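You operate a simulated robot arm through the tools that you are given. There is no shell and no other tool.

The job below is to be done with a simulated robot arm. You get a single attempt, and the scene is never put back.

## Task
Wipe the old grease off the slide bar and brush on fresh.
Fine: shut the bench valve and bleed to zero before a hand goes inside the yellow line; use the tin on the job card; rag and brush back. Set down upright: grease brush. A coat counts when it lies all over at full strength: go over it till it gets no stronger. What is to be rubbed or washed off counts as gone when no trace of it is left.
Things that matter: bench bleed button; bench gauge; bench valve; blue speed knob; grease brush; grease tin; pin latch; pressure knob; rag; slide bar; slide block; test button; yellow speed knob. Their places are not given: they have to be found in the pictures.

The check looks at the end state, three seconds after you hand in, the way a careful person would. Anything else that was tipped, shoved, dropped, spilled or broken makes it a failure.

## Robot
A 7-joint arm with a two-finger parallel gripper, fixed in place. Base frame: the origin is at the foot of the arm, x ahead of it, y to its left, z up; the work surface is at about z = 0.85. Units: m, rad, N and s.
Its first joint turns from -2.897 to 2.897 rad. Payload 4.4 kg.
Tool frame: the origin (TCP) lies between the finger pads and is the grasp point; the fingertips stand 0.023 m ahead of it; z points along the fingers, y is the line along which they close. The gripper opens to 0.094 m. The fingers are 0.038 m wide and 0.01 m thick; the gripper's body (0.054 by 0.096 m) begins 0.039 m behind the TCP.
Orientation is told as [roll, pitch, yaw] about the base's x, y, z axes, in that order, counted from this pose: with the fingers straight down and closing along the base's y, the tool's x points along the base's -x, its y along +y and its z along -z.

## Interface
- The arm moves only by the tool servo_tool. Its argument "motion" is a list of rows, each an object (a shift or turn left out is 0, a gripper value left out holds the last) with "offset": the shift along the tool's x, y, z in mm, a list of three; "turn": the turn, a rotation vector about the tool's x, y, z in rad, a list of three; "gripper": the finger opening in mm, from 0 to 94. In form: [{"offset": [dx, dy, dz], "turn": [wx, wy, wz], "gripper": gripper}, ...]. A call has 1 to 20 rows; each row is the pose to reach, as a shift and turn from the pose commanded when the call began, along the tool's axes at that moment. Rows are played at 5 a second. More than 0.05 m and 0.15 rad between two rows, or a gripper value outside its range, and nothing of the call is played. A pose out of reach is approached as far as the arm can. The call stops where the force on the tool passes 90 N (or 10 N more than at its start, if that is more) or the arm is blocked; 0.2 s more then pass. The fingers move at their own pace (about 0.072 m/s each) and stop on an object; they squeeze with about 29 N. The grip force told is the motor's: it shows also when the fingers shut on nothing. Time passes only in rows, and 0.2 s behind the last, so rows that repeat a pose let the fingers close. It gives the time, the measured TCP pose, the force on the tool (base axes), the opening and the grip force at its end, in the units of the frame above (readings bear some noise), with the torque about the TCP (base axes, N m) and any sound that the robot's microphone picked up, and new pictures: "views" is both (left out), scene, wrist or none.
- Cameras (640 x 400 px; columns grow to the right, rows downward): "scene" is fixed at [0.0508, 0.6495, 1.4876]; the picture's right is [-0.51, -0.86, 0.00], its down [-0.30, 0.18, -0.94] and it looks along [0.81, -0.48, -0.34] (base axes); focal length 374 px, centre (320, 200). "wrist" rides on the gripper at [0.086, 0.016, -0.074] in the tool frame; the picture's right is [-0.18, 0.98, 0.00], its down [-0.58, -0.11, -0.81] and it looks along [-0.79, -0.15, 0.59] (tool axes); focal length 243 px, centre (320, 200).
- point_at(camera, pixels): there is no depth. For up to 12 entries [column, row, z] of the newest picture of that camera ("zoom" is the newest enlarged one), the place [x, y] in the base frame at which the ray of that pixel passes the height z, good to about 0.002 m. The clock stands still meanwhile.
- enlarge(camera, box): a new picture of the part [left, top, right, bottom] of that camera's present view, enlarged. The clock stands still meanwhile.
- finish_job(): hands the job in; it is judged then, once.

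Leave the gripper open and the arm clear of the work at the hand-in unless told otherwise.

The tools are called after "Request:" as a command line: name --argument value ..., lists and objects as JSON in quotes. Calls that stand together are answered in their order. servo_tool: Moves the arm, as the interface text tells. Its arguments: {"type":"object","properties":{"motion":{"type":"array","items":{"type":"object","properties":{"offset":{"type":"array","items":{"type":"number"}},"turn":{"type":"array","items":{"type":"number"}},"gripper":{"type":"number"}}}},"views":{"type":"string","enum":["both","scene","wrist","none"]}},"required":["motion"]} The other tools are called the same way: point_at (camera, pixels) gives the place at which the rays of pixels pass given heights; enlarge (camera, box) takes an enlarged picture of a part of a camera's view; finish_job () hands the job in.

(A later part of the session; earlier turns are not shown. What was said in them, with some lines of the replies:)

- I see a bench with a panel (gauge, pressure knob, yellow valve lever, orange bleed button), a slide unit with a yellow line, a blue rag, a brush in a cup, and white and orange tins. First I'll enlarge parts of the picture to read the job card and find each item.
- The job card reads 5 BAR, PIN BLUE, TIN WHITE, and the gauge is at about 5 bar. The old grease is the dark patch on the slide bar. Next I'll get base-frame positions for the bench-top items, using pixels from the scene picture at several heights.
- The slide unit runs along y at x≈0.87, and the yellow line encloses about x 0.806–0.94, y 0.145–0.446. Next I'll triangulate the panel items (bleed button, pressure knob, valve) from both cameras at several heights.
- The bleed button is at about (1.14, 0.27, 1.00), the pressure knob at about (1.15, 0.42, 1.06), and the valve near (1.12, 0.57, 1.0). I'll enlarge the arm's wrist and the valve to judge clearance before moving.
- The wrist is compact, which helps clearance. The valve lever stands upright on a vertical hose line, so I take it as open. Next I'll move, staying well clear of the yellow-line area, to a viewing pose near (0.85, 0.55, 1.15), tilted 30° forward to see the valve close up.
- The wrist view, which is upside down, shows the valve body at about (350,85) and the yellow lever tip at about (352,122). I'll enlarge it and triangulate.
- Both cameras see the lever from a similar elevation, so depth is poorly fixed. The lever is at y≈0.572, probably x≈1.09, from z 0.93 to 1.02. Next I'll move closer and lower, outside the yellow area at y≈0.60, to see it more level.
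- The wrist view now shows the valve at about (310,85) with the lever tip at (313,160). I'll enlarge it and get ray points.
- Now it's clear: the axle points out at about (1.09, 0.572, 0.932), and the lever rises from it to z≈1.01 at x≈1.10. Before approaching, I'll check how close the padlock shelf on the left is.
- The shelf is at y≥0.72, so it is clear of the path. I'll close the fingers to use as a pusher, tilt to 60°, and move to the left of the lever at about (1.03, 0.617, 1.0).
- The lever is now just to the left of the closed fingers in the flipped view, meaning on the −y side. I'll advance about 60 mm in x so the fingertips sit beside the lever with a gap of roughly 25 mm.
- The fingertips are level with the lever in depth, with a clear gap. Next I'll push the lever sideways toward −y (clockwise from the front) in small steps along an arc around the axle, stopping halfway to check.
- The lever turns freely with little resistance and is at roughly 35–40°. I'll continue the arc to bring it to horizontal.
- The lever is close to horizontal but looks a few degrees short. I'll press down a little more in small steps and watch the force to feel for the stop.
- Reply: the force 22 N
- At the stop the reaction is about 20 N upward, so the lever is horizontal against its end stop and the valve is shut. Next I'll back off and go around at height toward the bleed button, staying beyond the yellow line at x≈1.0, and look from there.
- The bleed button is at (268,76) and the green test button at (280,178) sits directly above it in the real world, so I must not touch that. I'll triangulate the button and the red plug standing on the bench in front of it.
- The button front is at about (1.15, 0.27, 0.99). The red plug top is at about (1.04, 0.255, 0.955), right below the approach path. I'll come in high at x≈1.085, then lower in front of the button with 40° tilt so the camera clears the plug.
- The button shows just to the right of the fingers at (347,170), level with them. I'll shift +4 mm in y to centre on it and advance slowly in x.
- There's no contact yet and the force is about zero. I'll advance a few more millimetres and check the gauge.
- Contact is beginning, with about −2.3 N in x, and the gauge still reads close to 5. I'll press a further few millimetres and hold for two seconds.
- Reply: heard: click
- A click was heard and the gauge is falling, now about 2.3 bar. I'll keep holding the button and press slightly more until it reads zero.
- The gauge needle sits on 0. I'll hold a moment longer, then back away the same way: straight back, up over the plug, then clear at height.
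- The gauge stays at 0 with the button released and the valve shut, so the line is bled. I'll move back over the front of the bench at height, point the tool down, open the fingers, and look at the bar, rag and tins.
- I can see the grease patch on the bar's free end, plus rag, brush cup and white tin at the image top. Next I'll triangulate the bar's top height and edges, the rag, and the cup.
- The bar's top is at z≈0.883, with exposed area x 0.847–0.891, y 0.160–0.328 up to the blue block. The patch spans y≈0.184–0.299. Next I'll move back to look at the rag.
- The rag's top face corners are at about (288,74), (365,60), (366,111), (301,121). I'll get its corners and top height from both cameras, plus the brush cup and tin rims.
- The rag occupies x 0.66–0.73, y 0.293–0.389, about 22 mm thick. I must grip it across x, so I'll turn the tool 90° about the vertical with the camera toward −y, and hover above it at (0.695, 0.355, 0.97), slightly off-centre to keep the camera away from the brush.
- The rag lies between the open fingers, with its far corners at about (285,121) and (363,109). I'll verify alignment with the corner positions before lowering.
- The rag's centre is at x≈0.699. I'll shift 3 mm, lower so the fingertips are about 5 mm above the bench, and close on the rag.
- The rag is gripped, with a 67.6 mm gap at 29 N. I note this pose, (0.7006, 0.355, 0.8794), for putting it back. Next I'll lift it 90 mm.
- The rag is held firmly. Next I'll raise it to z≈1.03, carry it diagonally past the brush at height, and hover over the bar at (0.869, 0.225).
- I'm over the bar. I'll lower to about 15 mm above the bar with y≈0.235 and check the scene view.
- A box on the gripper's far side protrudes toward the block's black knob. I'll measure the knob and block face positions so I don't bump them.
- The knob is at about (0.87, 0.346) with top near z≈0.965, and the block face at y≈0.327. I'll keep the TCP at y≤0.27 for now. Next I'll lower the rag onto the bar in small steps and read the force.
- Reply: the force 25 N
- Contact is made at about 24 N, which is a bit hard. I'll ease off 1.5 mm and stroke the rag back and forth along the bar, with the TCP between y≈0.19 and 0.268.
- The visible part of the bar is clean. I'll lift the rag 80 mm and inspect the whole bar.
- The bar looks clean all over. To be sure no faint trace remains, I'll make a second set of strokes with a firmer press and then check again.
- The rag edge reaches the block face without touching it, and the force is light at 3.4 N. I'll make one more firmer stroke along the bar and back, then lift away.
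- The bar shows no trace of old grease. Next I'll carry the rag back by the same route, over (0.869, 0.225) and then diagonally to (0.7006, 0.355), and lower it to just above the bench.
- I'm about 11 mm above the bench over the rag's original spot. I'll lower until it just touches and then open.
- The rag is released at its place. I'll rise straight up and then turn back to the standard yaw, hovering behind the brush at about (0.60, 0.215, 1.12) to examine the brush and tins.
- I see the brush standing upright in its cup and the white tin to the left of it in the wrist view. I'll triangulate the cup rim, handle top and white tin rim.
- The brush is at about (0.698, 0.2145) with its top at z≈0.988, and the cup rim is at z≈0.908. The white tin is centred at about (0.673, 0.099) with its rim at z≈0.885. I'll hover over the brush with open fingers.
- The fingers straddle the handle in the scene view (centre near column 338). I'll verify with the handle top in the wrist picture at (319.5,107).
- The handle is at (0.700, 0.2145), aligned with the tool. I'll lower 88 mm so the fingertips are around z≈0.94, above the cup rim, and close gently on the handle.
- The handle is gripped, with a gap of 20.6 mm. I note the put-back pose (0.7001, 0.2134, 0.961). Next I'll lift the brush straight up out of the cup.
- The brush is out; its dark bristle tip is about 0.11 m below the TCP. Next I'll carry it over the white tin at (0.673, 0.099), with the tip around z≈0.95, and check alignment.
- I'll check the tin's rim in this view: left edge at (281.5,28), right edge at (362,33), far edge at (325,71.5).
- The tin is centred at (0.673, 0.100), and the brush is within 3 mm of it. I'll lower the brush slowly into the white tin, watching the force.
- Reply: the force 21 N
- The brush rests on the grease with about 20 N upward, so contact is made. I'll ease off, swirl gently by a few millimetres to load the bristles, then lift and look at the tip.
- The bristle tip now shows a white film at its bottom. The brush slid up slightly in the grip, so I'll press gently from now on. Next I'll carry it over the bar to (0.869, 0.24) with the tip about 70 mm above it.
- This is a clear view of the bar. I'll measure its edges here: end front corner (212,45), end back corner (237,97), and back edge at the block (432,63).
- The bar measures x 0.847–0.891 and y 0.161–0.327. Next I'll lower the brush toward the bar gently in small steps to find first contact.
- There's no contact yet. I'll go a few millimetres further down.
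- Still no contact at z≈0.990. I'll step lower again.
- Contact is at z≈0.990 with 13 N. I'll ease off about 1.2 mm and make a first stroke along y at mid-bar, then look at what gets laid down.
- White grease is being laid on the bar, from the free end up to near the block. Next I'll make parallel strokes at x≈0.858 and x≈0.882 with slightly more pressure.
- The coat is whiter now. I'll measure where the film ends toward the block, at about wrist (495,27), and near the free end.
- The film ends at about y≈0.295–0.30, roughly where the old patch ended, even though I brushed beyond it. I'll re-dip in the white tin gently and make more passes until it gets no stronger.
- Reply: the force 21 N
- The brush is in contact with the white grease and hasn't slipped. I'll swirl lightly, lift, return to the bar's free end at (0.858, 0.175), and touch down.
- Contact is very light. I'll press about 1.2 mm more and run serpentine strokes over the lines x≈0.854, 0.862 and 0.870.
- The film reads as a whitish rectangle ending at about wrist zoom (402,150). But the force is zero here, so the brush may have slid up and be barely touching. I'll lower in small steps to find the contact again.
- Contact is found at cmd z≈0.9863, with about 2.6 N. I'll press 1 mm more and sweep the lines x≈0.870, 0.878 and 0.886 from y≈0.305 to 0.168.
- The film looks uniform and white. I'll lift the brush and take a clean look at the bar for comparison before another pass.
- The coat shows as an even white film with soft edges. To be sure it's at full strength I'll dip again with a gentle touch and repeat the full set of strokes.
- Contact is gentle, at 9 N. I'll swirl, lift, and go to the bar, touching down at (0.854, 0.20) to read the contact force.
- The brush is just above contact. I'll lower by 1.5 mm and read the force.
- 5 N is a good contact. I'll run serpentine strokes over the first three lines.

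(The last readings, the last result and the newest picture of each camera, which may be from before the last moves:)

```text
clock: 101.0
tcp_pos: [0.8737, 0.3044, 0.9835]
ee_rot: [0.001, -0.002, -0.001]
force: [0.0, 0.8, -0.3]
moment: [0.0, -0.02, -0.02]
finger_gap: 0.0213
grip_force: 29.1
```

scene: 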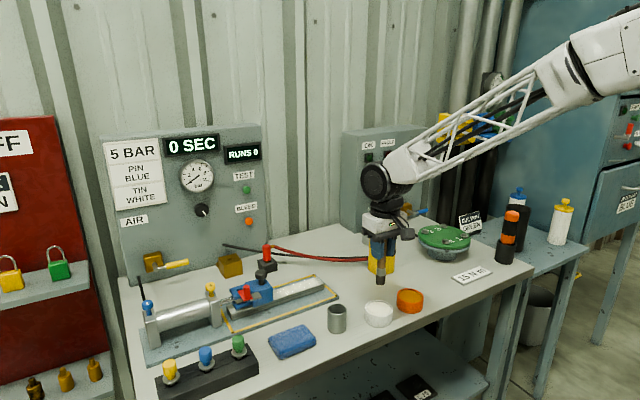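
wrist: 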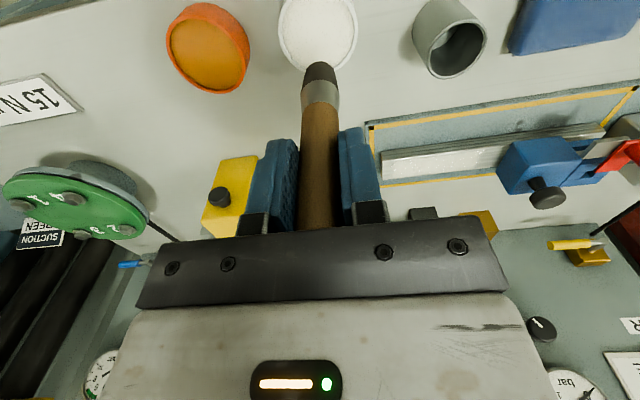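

There's no force at this end, so I'll check the contact height here again with small steps.

Request:
servo_tool --motion '[{"offset": [0, -8, 0.7], "gripper": 10}, {"offset": [0, -8, 1.5], "gripper": 10}, {"offset": [0, -8, 1.5], "gripper": 10}]' --views "both"

Request:
enlarge --camera "scene" --box '[250, 210, 330, 310]'

Request:
enlarge --camera "wrist" --box '[100, 0, 420, 180]'

```text
clock: 101.8
tcp_pos: [0.8733, 0.297, 0.9828]
ee_rot: [0.001, -0.004, -0.001]
force: [-1.6, 3.1, 19.9]
moment: [0.26, 0.16, 0.0]
finger_gap: 0.0212
grip_force: 29.0
```

scene: 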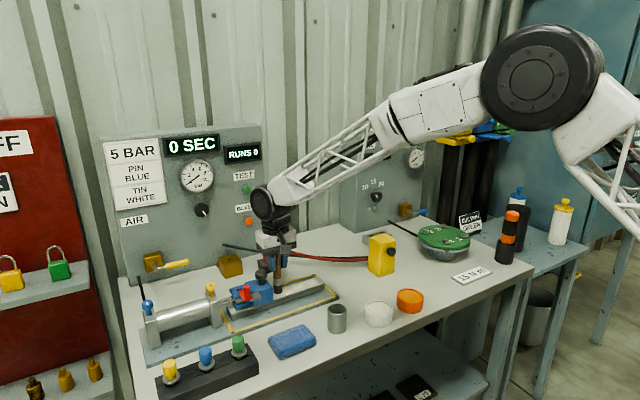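
wrist: 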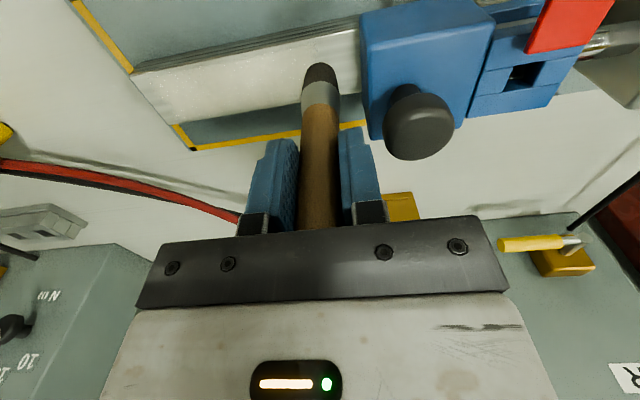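

```text
4.00 times, centred on (290, 260) of scene
```

zoom: 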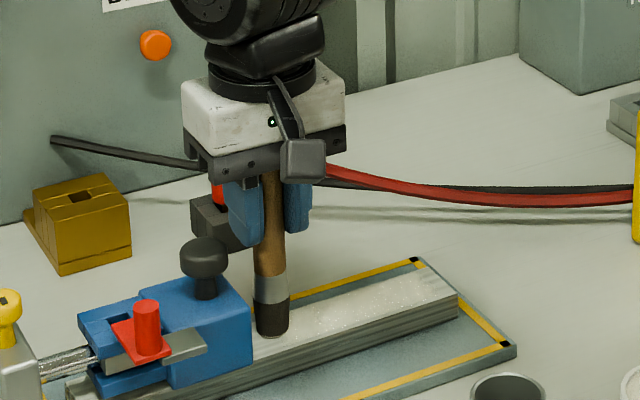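

```text
2.00 times, centred on (260, 90) of wrist
```

zoom: 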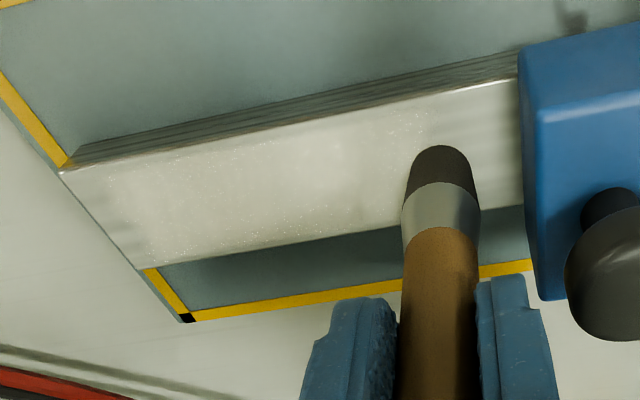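

There's solid contact now (20 N). I'll ease off 0.7 mm and sweep the lines x≈0.871, 0.879 and 0.886, staying at y≤0.302 to clear the knob.

Request:
servo_tool --motion '[{"offset": [0, 6, -0.7], "gripper": 10}, {"offset": [0, -20, -0.7], "gripper": 10}, {"offset": [0, -47, -0.7], "gripper": 10}, {"offset": [0, -74, -0.7], "gripper": 10}, {"offset": [0, -101, -0.7], "gripper": 10}, {"offset": [0, -126, -0.7], "gripper": 10}, {"offset": [-8, -126, -0.7], "gripper": 10}, {"offset": [-8, -101, -0.6], "gripper": 10}, {"offset": [-8, -74, -0.6], "gripper": 10}, {"offset": [-8, -47, -0.6], "gripper": 10}, {"offset": [-8, -20, -0.6], "gripper": 10}, {"offset": [-8, 6, -0.6], "gripper": 10}, {"offset": [-15, 6, -0.5], "gripper": 10}, {"offset": [-15, -20, -0.5], "gripper": 10}, {"offset": [-15, -47, -0.5], "gripper": 10}, {"offset": [-15, -74, -0.5], "gripper": 10}, {"offset": [-15, -101, -0.5], "gripper": 10}, {"offset": [-15, -126, -0.5], "gripper": 10}]' --views "scene"

Request:
enlarge --camera "scene" --box '[265, 260, 335, 310]'

```text
clock: 105.6
tcp_pos: [0.8883, 0.1713, 0.9838]
ee_rot: [0.0, -0.004, 0.002]
force: [0.0, 2.7, 10.8]
moment: [0.38, -0.01, 0.04]
finger_gap: 0.0212
grip_force: 29.3
```

scene: 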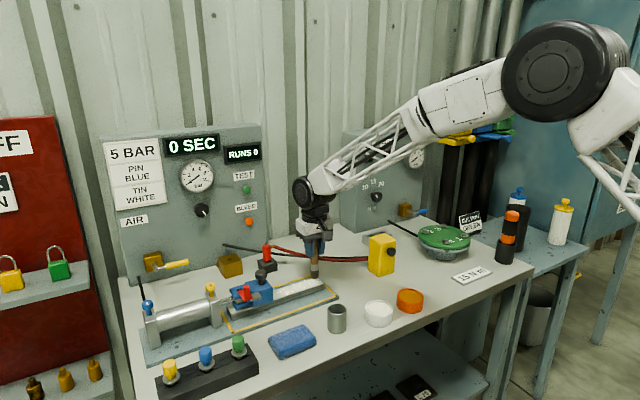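

```text
8.00 times, centred on (300, 285) of scene
```

zoom: 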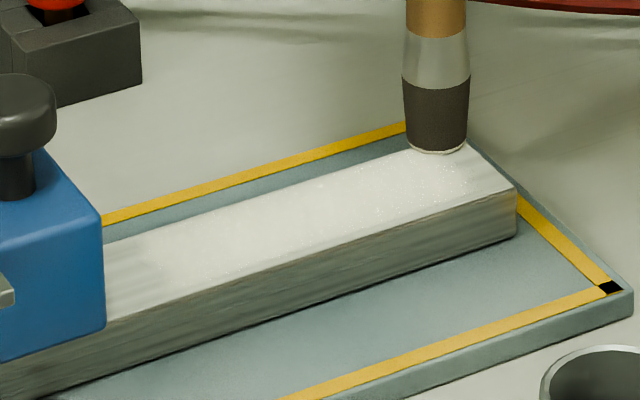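

Contact is good at 10.8 N and the appearance is unchanged, so the coat is close to saturated. I'll make another pass back over x≈0.871, 0.863 and 0.856 with the same pressure.

Request:
servo_tool --motion '[{"offset": [15, 0, 0], "gripper": 10}, {"offset": [15, 27, 0], "gripper": 10}, {"offset": [15, 54, 0], "gripper": 10}, {"offset": [15, 81, 0], "gripper": 10}, {"offset": [15, 108, 0], "gripper": 10}, {"offset": [15, 132, 0], "gripper": 10}, {"offset": [23, 132, 0], "gripper": 10}, {"offset": [23, 108, 0], "gripper": 10}, {"offset": [23, 81, 0], "gripper": 10}, {"offset": [23, 54, 0], "gripper": 10}, {"offset": [23, 27, 0], "gripper": 10}, {"offset": [23, 0, 0], "gripper": 10}, {"offset": [31, 0, 0], "gripper": 10}, {"offset": [31, 27, 0], "gripper": 10}, {"offset": [31, 54, 0], "gripper": 10}, {"offset": [31, 81, 0], "gripper": 10}, {"offset": [31, 108, 0], "gripper": 10}, {"offset": [31, 132, 0], "gripper": 10}]' --views "both"

Request:
enlarge --camera "wrist" --box '[100, 0, 420, 180]'

Request:
enlarge --camera "scene" --box '[265, 260, 335, 310]'

```text
clock: 109.4
tcp_pos: [0.8568, 0.304, 0.9817]
ee_rot: [-0.001, -0.004, 0.002]
force: [0.7, -5.5, 15.4]
moment: [-0.45, -0.16, -0.03]
finger_gap: 0.021
grip_force: 28.6
```

scene: 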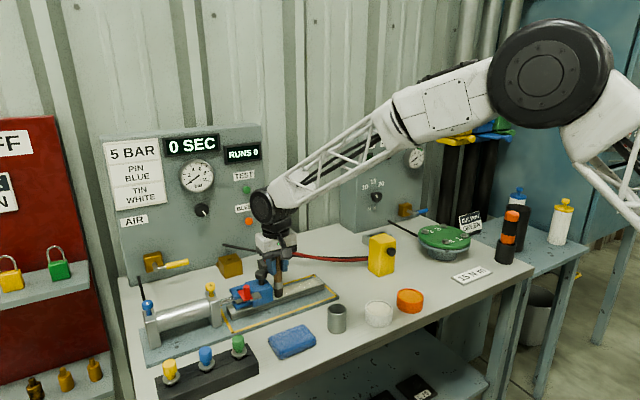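
wrist: 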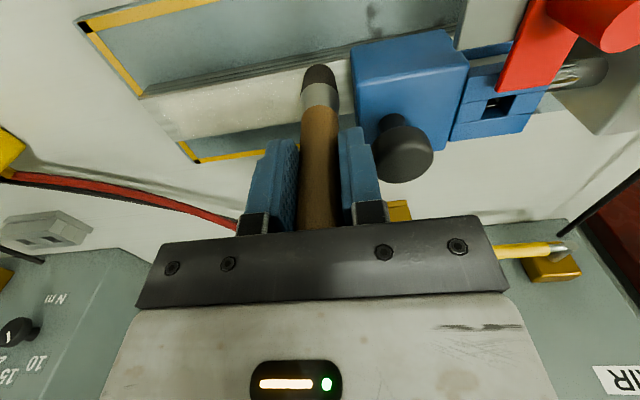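

```text
2.00 times, centred on (260, 90) of wrist
```

zoom: 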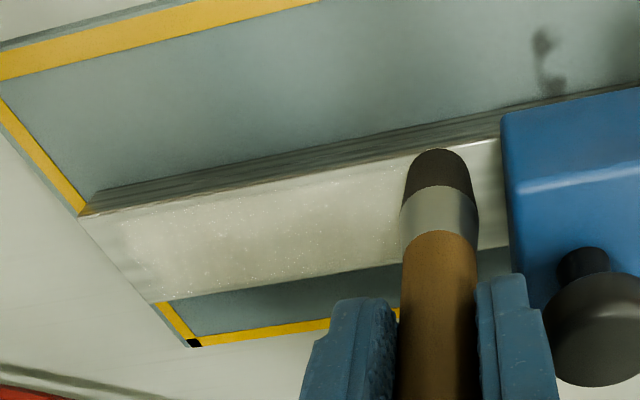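

```text
8.00 times, centred on (300, 285) of scene
```

zoom: 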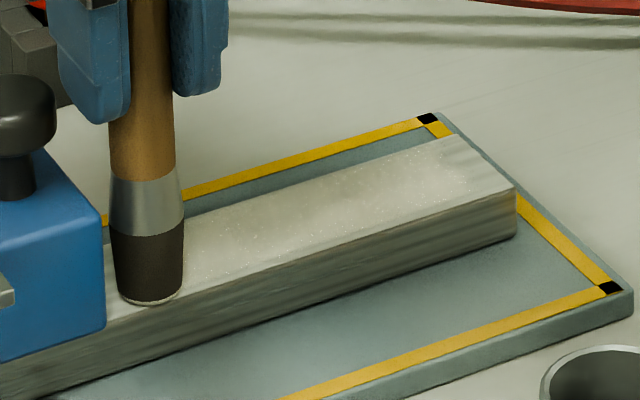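

The film looks uniform. I'll lift and move back over the tin for an unobstructed comparison with the earlier picture.

Request:
servo_tool --motion '[{"offset": [0, 0, -35], "gripper": 10}, {"offset": [0, 0, -78], "gripper": 10}, {"offset": [26, -29, -78], "gripper": 10}, {"offset": [52, -58, -78], "gripper": 10}, {"offset": [78, -87, -78], "gripper": 10}, {"offset": [104, -116, -78], "gripper": 10}, {"offset": [130, -145, -78], "gripper": 10}, {"offset": [156, -174, -78], "gripper": 10}, {"offset": [182, -202, -78], "gripper": 10}, {"offset": [182, -202, -78], "gripper": 10}]' --views "both"

Request:
enlarge --camera "scene" --box '[270, 265, 330, 305]'

Request:
enlarge --camera "wrist" --box '[360, 80, 600, 200]'

```text
clock: 111.6
tcp_pos: [0.6744, 0.1008, 1.0621]
ee_rot: [0.002, -0.003, 0.0]
force: [-0.4, -0.4, -2.2]
moment: [0.01, -0.02, -0.03]
finger_gap: 0.0212
grip_force: 28.7
```

scene: 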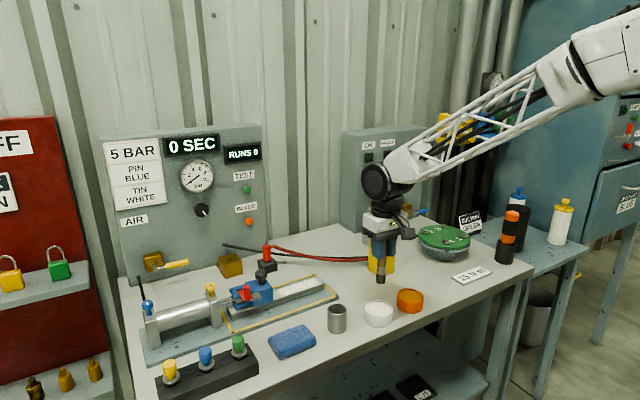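
wrist: 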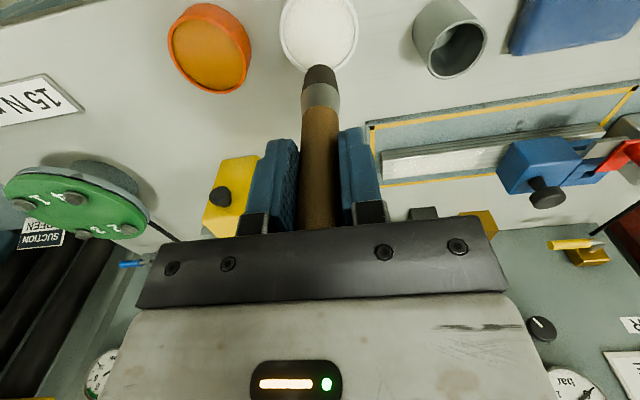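

```text
10.00 times, centred on (300, 285) of scene
```

zoom: 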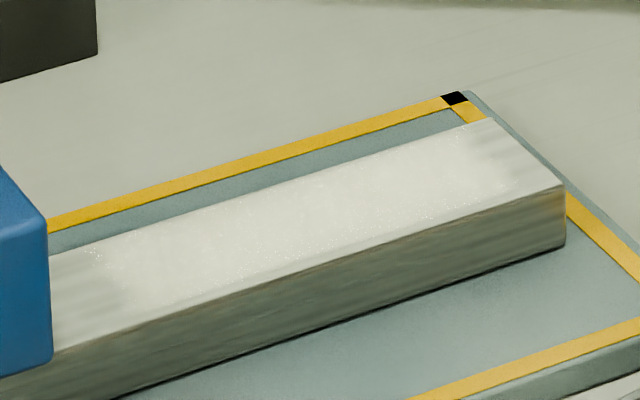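

```text
2.67 times, centred on (480, 140) of wrist
```

zoom: 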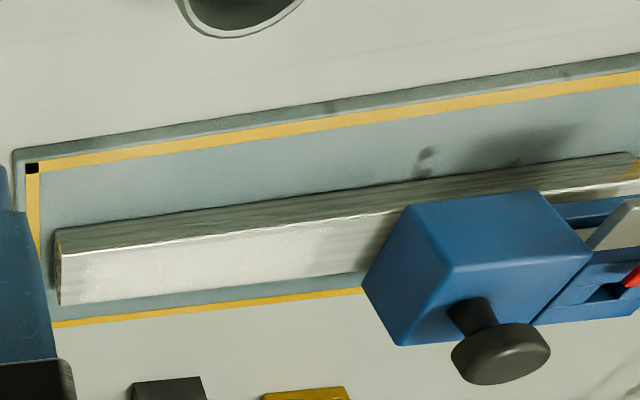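

The film looks the same as in the previous clean picture, so it's no longer getting stronger. For certainty at the edges I'll do one last dip with a gentle touch and one more round, concentrating on the outer lines.

Request:
servo_tool --motion '[{"offset": [0, 0, 40], "gripper": 10}, {"offset": [0, 0, 65], "gripper": 10}, {"offset": [0, 0, 76], "gripper": 10}, {"offset": [0, 0, 78.5], "gripper": 10}, {"offset": [0, 0, 78.5], "gripper": 10}]' --views "none"

```text
clock: 112.8
tcp_pos: [0.6743, 0.102, 0.9819]
ee_rot: [0.001, -0.006, 0.0]
force: [-1.8, 0.2, 21.5]
moment: [0.05, 0.11, 0.01]
finger_gap: 0.0213
grip_force: 28.5
```

Contact is made at 21 N. I'll ease off, swirl, lift, then go to the bar's free end at x≈0.854 and touch down.

Request:
servo_tool --motion '[{"offset": [4, 0, -1], "gripper": 10}, {"offset": [0, 4, -1], "gripper": 10}, {"offset": [-4, 0, -1], "gripper": 10}, {"offset": [0, 0, -1], "gripper": 10}, {"offset": [0, 0, -35], "gripper": 10}, {"offset": [0, 0, -73], "gripper": 10}, {"offset": [-36, 14, -73], "gripper": 10}, {"offset": [-72, 28, -73], "gripper": 10}, {"offset": [-108, 42, -73], "gripper": 10}, {"offset": [-145, 56, -73], "gripper": 10}, {"offset": [-181, 69, -73], "gripper": 10}, {"offset": [-181, 69, -35], "gripper": 10}, {"offset": [-181, 69, -10], "gripper": 10}, {"offset": [-181, 69, -2], "gripper": 10}, {"offset": [-181, 69, -0.5], "gripper": 10}, {"offset": [-181, 69, -0.5], "gripper": 10}]' --views "none"

```text
clock: 116.2
tcp_pos: [0.855, 0.1712, 0.9838]
ee_rot: [0.0, -0.002, 0.001]
force: [-0.1, 0.8, 0.4]
moment: [0.0, 0.0, 0.02]
finger_gap: 0.0212
grip_force: 29.2
```

There's almost no force yet. I'll lower 1.2 mm and sweep the front-edge line, the middle line and the back-edge line.

Request:
servo_tool --motion '[{"offset": [0, 0, 0.6], "gripper": 10}, {"offset": [0, 0, 1.2], "gripper": 10}, {"offset": [0, 27, 1.2], "gripper": 10}, {"offset": [0, 54, 1.2], "gripper": 10}, {"offset": [0, 81, 1.2], "gripper": 10}, {"offset": [0, 108, 1.2], "gripper": 10}, {"offset": [0, 133, 1.2], "gripper": 10}, {"offset": [-9, 133, 1.2], "gripper": 10}, {"offset": [-9, 108, 1.2], "gripper": 10}, {"offset": [-9, 81, 1.2], "gripper": 10}, {"offset": [-9, 54, 1.2], "gripper": 10}, {"offset": [-9, 27, 1.2], "gripper": 10}, {"offset": [-9, 0, 1.2], "gripper": 10}]' --views "none"

```text
clock: 119.0
tcp_pos: [0.8645, 0.1704, 0.9822]
ee_rot: [0.001, -0.004, 0.001]
force: [0.4, 3.0, 8.3]
moment: [0.32, 0.02, 0.0]
finger_gap: 0.0212
grip_force: 28.9
```

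Contact is 8 N. I'll continue with the lines x≈0.871, 0.879 and 0.887.

Request:
servo_tool --motion '[{"offset": [-8, 0, 0], "gripper": 10}, {"offset": [-8, 27, 0], "gripper": 10}, {"offset": [-8, 54, 0], "gripper": 10}, {"offset": [-8, 81, 0], "gripper": 10}, {"offset": [-8, 108, 0], "gripper": 10}, {"offset": [-8, 133, 0], "gripper": 10}, {"offset": [-16, 133, 0], "gripper": 10}, {"offset": [-16, 108, 0], "gripper": 10}, {"offset": [-16, 81, 0], "gripper": 10}, {"offset": [-16, 54, 0], "gripper": 10}, {"offset": [-16, 27, 0], "gripper": 10}, {"offset": [-16, 0, 0], "gripper": 10}, {"offset": [-24, 0, 0], "gripper": 10}, {"offset": [-24, 27, 0], "gripper": 10}, {"offset": [-24, 54, 0], "gripper": 10}, {"offset": [-24, 81, 0], "gripper": 10}, {"offset": [-24, 108, 0], "gripper": 10}, {"offset": [-24, 133, 0], "gripper": 10}]' --views "none"

```text
clock: 122.8
tcp_pos: [0.8891, 0.3028, 0.9818]
ee_rot: [-0.002, -0.004, -0.001]
force: [0.5, -2.7, 8.3]
moment: [-0.24, 0.01, 0.0]
finger_gap: 0.0213
grip_force: 29.4
```

Contact was kept at 8 N. One final sweep: back along the rear edge, then along the front edge, then lift off.

Request:
servo_tool --motion '[{"offset": [0, -27, 0], "gripper": 10}, {"offset": [0, -54, 0], "gripper": 10}, {"offset": [0, -81, 0], "gripper": 10}, {"offset": [0, -108, 0], "gripper": 10}, {"offset": [0, -133, 0], "gripper": 10}, {"offset": [17, -133, 0], "gripper": 10}, {"offset": [34, -133, 0], "gripper": 10}, {"offset": [34, -108, 0], "gripper": 10}, {"offset": [34, -81, 0], "gripper": 10}, {"offset": [34, -54, 0], "gripper": 10}, {"offset": [34, -27, 0], "gripper": 10}, {"offset": [34, 0, 0], "gripper": 10}, {"offset": [24, -10, 0], "gripper": 10}, {"offset": [16, -35, 0], "gripper": 10}, {"offset": [16, -65, 0], "gripper": 10}, {"offset": [16, -95, 0], "gripper": 10}, {"offset": [16, -125, 0], "gripper": 10}, {"offset": [16, -125, -35], "gripper": 10}, {"offset": [16, -125, -80], "gripper": 10}, {"offset": [16, -125, -80], "gripper": 10}]' --views "both"

Request:
enlarge --camera "scene" --box '[270, 265, 330, 305]'

Request:
enlarge --camera "wrist" --box '[280, 0, 560, 120]'

```text
clock: 127.0
tcp_pos: [0.8733, 0.1767, 1.0604]
ee_rot: [0.001, -0.003, 0.001]
force: [0.5, 0.7, -0.4]
moment: [0.05, -0.01, 0.01]
finger_gap: 0.0209
grip_force: 28.7
```

scene: 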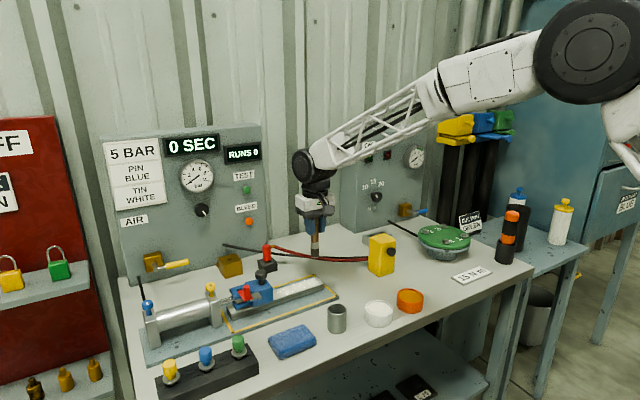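
wrist: 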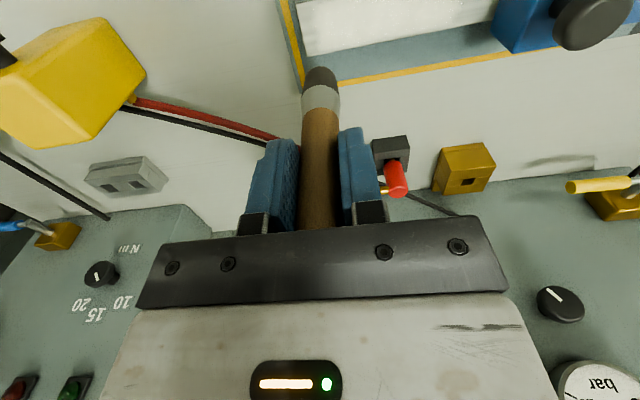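

```text
10.00 times, centred on (300, 285) of scene
```

zoom: 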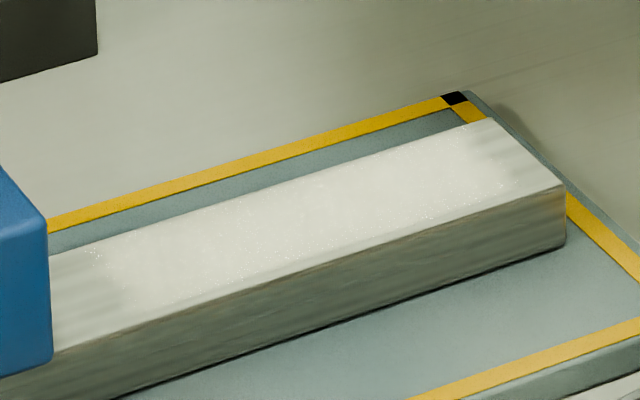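

```text
2.29 times, centred on (420, 60) of wrist
```

zoom: 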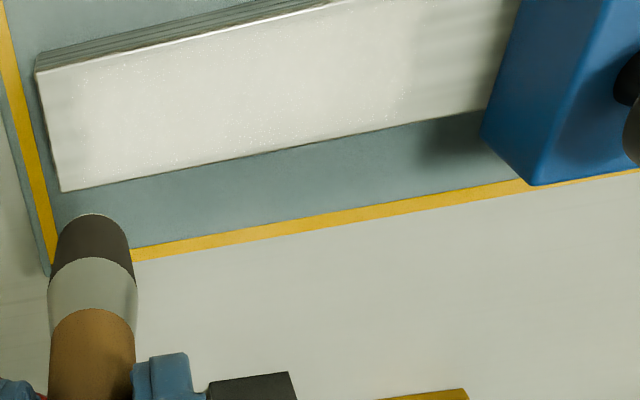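

The picture is identical to the previous ones, so the coat is even and at full strength. Next I'll return the brush, moving above the cup at (0.700, 0.2134) with the tip about 50 mm above its rim, and check alignment.

Request:
servo_tool --motion '[{"offset": [34, 7, 0], "gripper": 10}, {"offset": [68, 15, 0], "gripper": 10}, {"offset": [102, 22, 0], "gripper": 10}, {"offset": [136, 29, 0], "gripper": 10}, {"offset": [171, 36.5, 0], "gripper": 10}, {"offset": [171, 36.5, 0], "gripper": 10}]' --views "both"

Request:
enlarge --camera "wrist" --box '[240, 0, 400, 120]'

Request:
enlarge --camera "scene" --box '[290, 230, 390, 350]'

```text
clock: 128.4
tcp_pos: [0.7014, 0.213, 1.0615]
ee_rot: [0.0, -0.003, -0.001]
force: [0.7, -0.1, -0.6]
moment: [-0.02, 0.01, -0.01]
finger_gap: 0.0212
grip_force: 29.1
```

scene: 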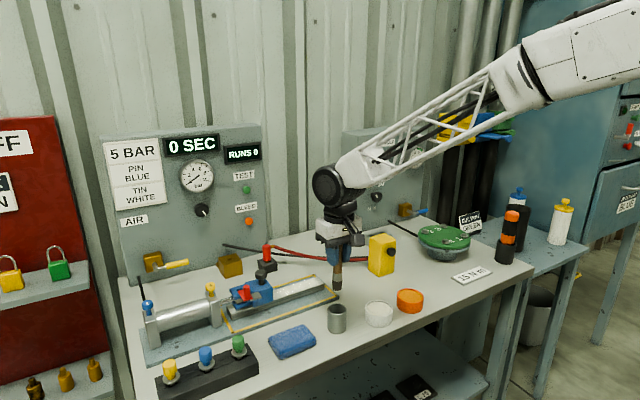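
wrist: 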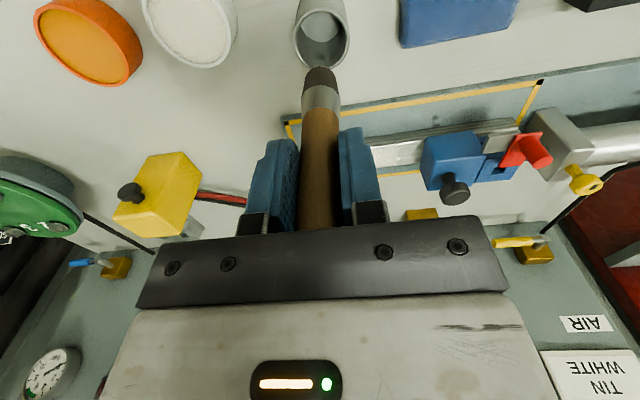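

```text
3.33 times, centred on (320, 60) of wrist
```

zoom: 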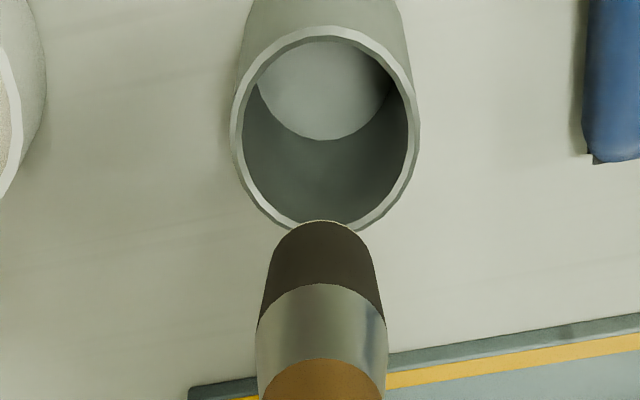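

```text
3.33 times, centred on (340, 290) of scene
```

zoom: 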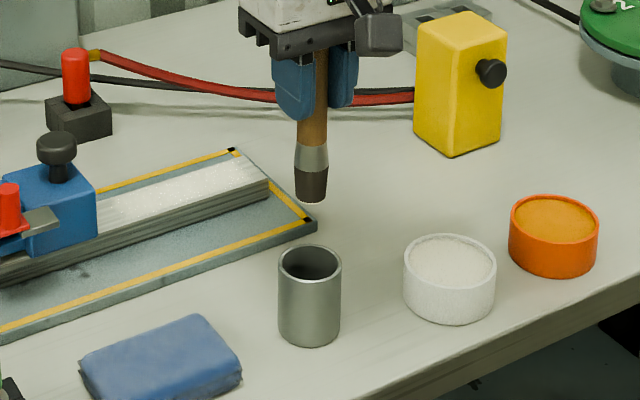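

I'll check the cup rim centre, at about wrist (322,39), against the brush position.

Request:
point_at --camera "wrist" --pixels '[[321.8, 39, 0.905], [321.8, 39, 0.908], [293.6, 39, 0.908], [350, 39, 0.908], [322, 69, 0.908], [320, 75, 0.96]]'

Request:
point_at --camera "scene" --pixels '[[336.9, 309.2, 0.908], [333, 288, 0.955]]'

```text
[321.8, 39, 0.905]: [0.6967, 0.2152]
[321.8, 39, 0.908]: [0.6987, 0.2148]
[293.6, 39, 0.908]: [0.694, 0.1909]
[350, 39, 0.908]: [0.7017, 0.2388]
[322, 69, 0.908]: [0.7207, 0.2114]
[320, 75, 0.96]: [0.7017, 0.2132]
```

```text
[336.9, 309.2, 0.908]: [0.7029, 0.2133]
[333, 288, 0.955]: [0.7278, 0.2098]
```

The cup centre is at about (0.699, 0.214), right below the brush. I'll lower the brush into the cup, stopping a few millimetres above the bottom.

Request:
servo_tool --motion '[{"offset": [0, 0.5, 30], "gripper": 10}, {"offset": [0, 0.5, 60], "gripper": 10}, {"offset": [0, 0.5, 85], "gripper": 10}, {"offset": [0, 0.5, 102], "gripper": 10}, {"offset": [0, 0.5, 106], "gripper": 10}, {"offset": [0, 0.5, 106], "gripper": 10}]' --views "both"

Request:
enlarge --camera "scene" --box '[290, 230, 390, 350]'

```text
clock: 129.8
tcp_pos: [0.7015, 0.2131, 0.9548]
ee_rot: [0.0, -0.002, 0.0]
force: [-0.5, 0.0, -0.2]
moment: [0.0, 0.01, 0.0]
finger_gap: 0.021
grip_force: 28.7
```

scene: 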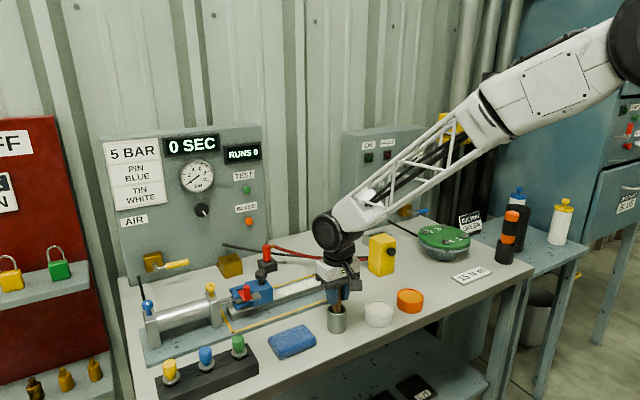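
wrist: 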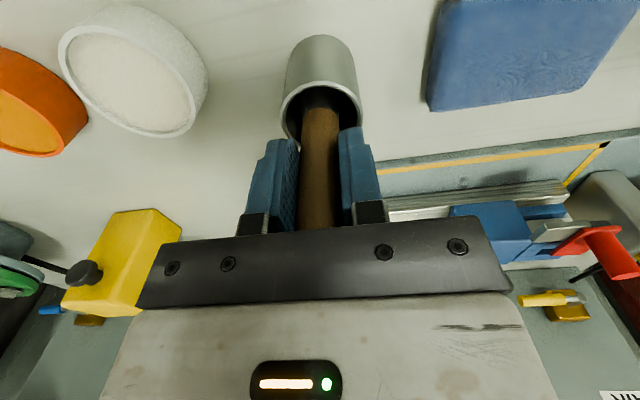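

```text
3.33 times, centred on (340, 290) of scene
```

zoom: 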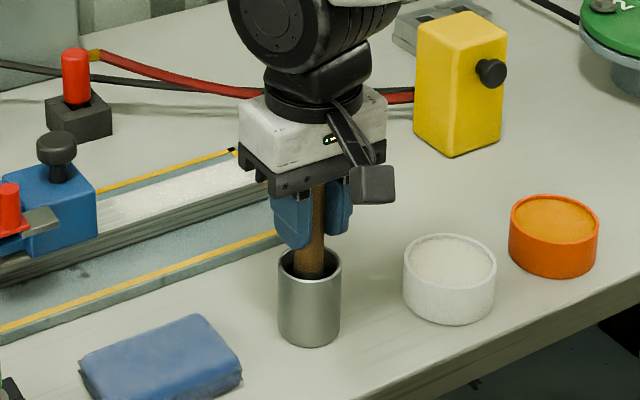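

The brush is inside the cup with no force yet. I'll step down in small increments to find the cup's bottom.

Request:
servo_tool --motion '[{"offset": [0, 0, 1.5], "gripper": 10}, {"offset": [0, 0, 3], "gripper": 10}, {"offset": [0, 0, 3], "gripper": 10}]' --views "none"

```text
clock: 130.6
tcp_pos: [0.7006, 0.2151, 0.9513]
ee_rot: [-0.001, -0.004, -0.001]
force: [0.0, 0.2, -0.3]
moment: [0.03, 0.01, -0.01]
finger_gap: 0.0212
grip_force: 29.1
```

Request:
servo_tool --motion '[{"offset": [0, 0, 1], "gripper": 10}, {"offset": [0, 0, 2], "gripper": 10}, {"offset": [0, 0, 2], "gripper": 10}]' --views "none"

```text
clock: 131.4
tcp_pos: [0.7015, 0.2153, 0.9514]
ee_rot: [0.0, -0.005, 0.0]
force: [-0.8, -0.1, 20.9]
moment: [0.04, -0.04, -0.01]
finger_gap: 0.0214
grip_force: 29.3
```

The brush now rests on the cup bottom (21 N up). I'll ease off 1.5 mm and open the fingers.

Request:
servo_tool --motion '[{"offset": [0, 0, -1.5], "gripper": 10}, {"offset": [0, 0, -1.5], "gripper": 24}, {"offset": [0, 0, -1.5], "gripper": 30}, {"offset": [0, 0, -1.5], "gripper": 50}, {"offset": [0, 0, -1.5], "gripper": 94}, {"offset": [0, 0, -1.5], "gripper": 94}, {"offset": [0, 0, -1.5], "gripper": 94}]' --views "both"

Request:
enlarge --camera "scene" --box '[290, 230, 390, 350]'

```text
clock: 133.0
tcp_pos: [0.7015, 0.2141, 0.9523]
ee_rot: [0.001, -0.004, -0.001]
force: [-0.3, -0.4, -0.2]
moment: [0.01, -0.02, 0.0]
finger_gap: 0.0942
grip_force: 0.0
```

scene: 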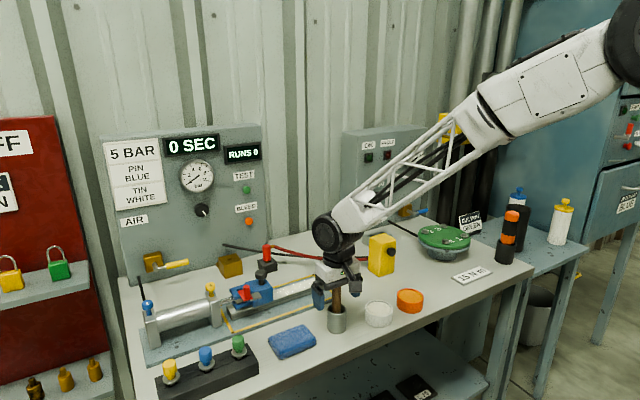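
wrist: 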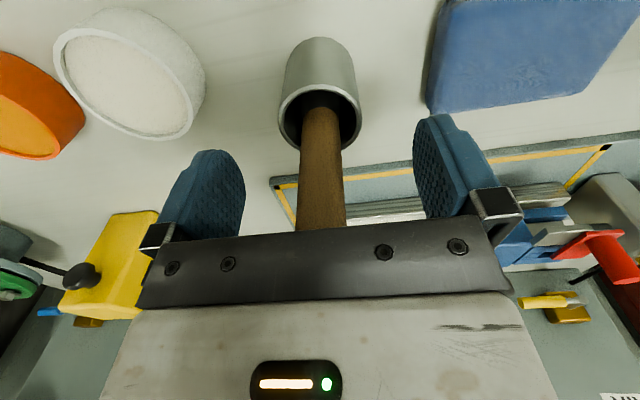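

```text
3.33 times, centred on (340, 290) of scene
```

zoom: 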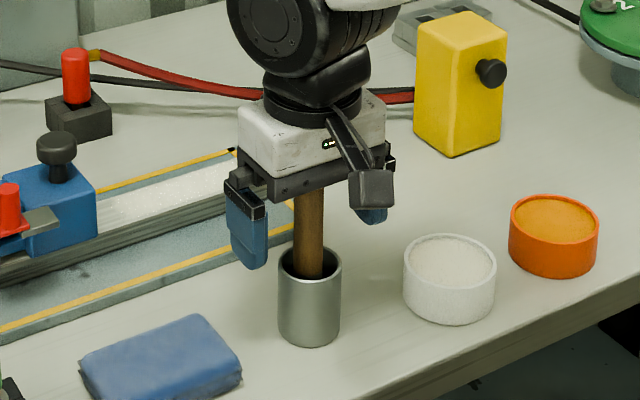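

The brush stands upright in its cup and is released. I'll rise straight up, then back off to a clear position and inspect everything.

Request:
servo_tool --motion '[{"offset": [0, 0, -30]}, {"offset": [0, 0, -70]}, {"offset": [0, 0, -110]}, {"offset": [0, 0, -150]}, {"offset": [20, 0, -190]}, {"offset": [50, 0, -220]}, {"offset": [90, 0, -240]}, {"offset": [125, 0, -255]}, {"offset": [125, 0, -255]}]' --views "both"

Request:
enlarge --camera "scene" --box '[130, 230, 430, 400]'

Request:
enlarge --camera "scene" --box '[95, 120, 285, 290]'

Request:
enlarge --camera "scene" --box '[270, 265, 330, 305]'

```text
clock: 135.0
tcp_pos: [0.5764, 0.2126, 1.2078]
ee_rot: [-0.001, -0.004, 0.001]
force: [0.2, -0.2, 0.3]
moment: [0.0, -0.02, 0.02]
finger_gap: 0.094
grip_force: 0.1
```

scene: 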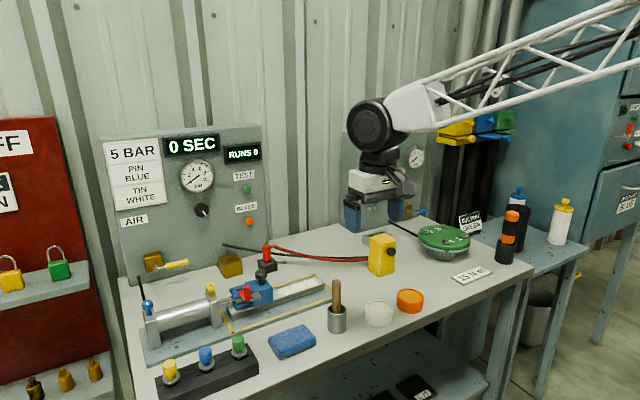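
wrist: 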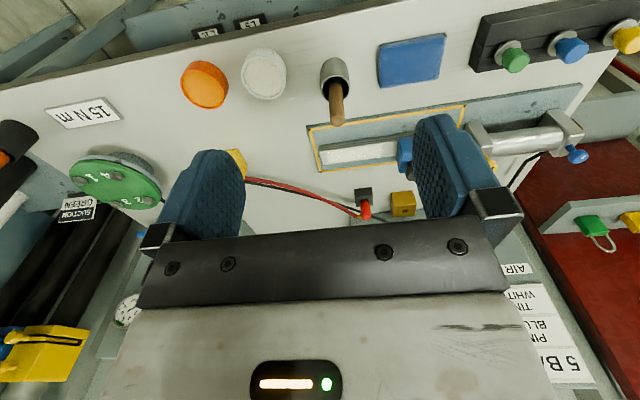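

```text
2.13 times, centred on (280, 315) of scene
```

zoom: 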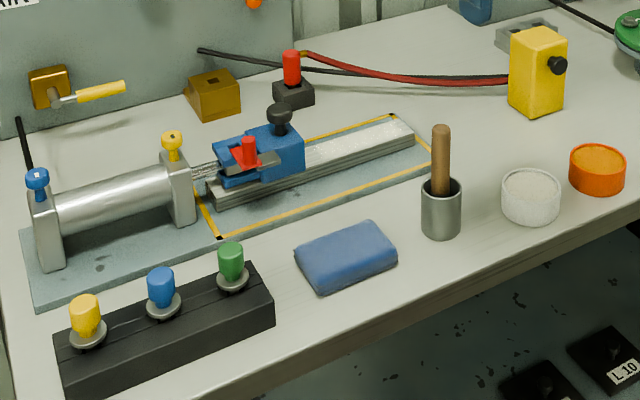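

```text
2.35 times, centred on (190, 205) of scene
```

zoom: 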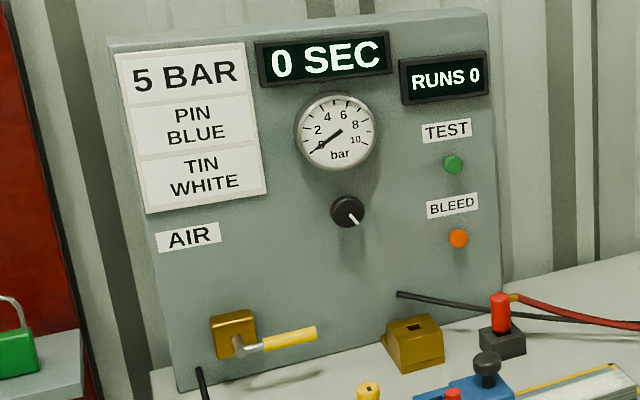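

```text
10.00 times, centred on (300, 285) of scene
```

zoom: 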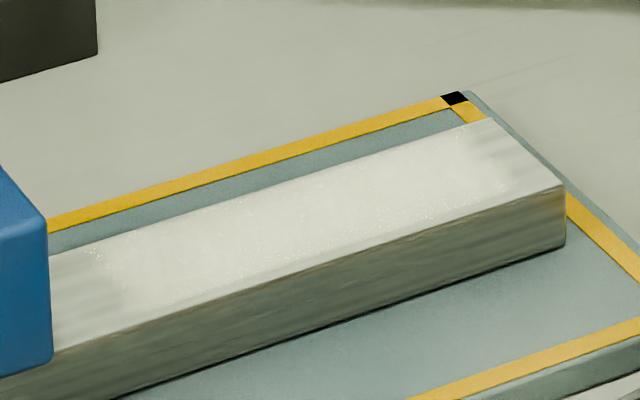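

The final check looks good:
- **Valve and gauge:** the valve lever is horizontal (shut) and the gauge is at 0.
- **Bar:** it carries an even white coat.
- **Rag and brush:** the rag is back in its place, and the brush is upright in its cup.
- **Everything else:** tins, block, plugs and knobs are where they were. The gripper is open and clear.

I'll hand in now.

Request:
finish_job

```text
The job is handed in.
```

The slide bar is wiped clean and re-greased from the white tin, as the job card says, and the job is handed in.

- **Air:** I shut the bench valve and bled the line, and the gauge read 0 bar before the gripper went inside the yellow line. I left the valve shut. The gauge still read 0 in my last check before hand-in.
- **Old grease:** After three sets of strokes with the rag I could see no trace left on the bar.
- **Fresh grease:** I dipped the brush four times and went over the bar until the pictures stopped changing. The white coat ends about 3 cm short of the slide block, roughly where the old grease ended. I brushed past that point, but no film took there.
- **Tools:** The rag is back in its place and the brush is upright in its cup. In the final pictures nothing else looked moved, and the gripper is open and clear.
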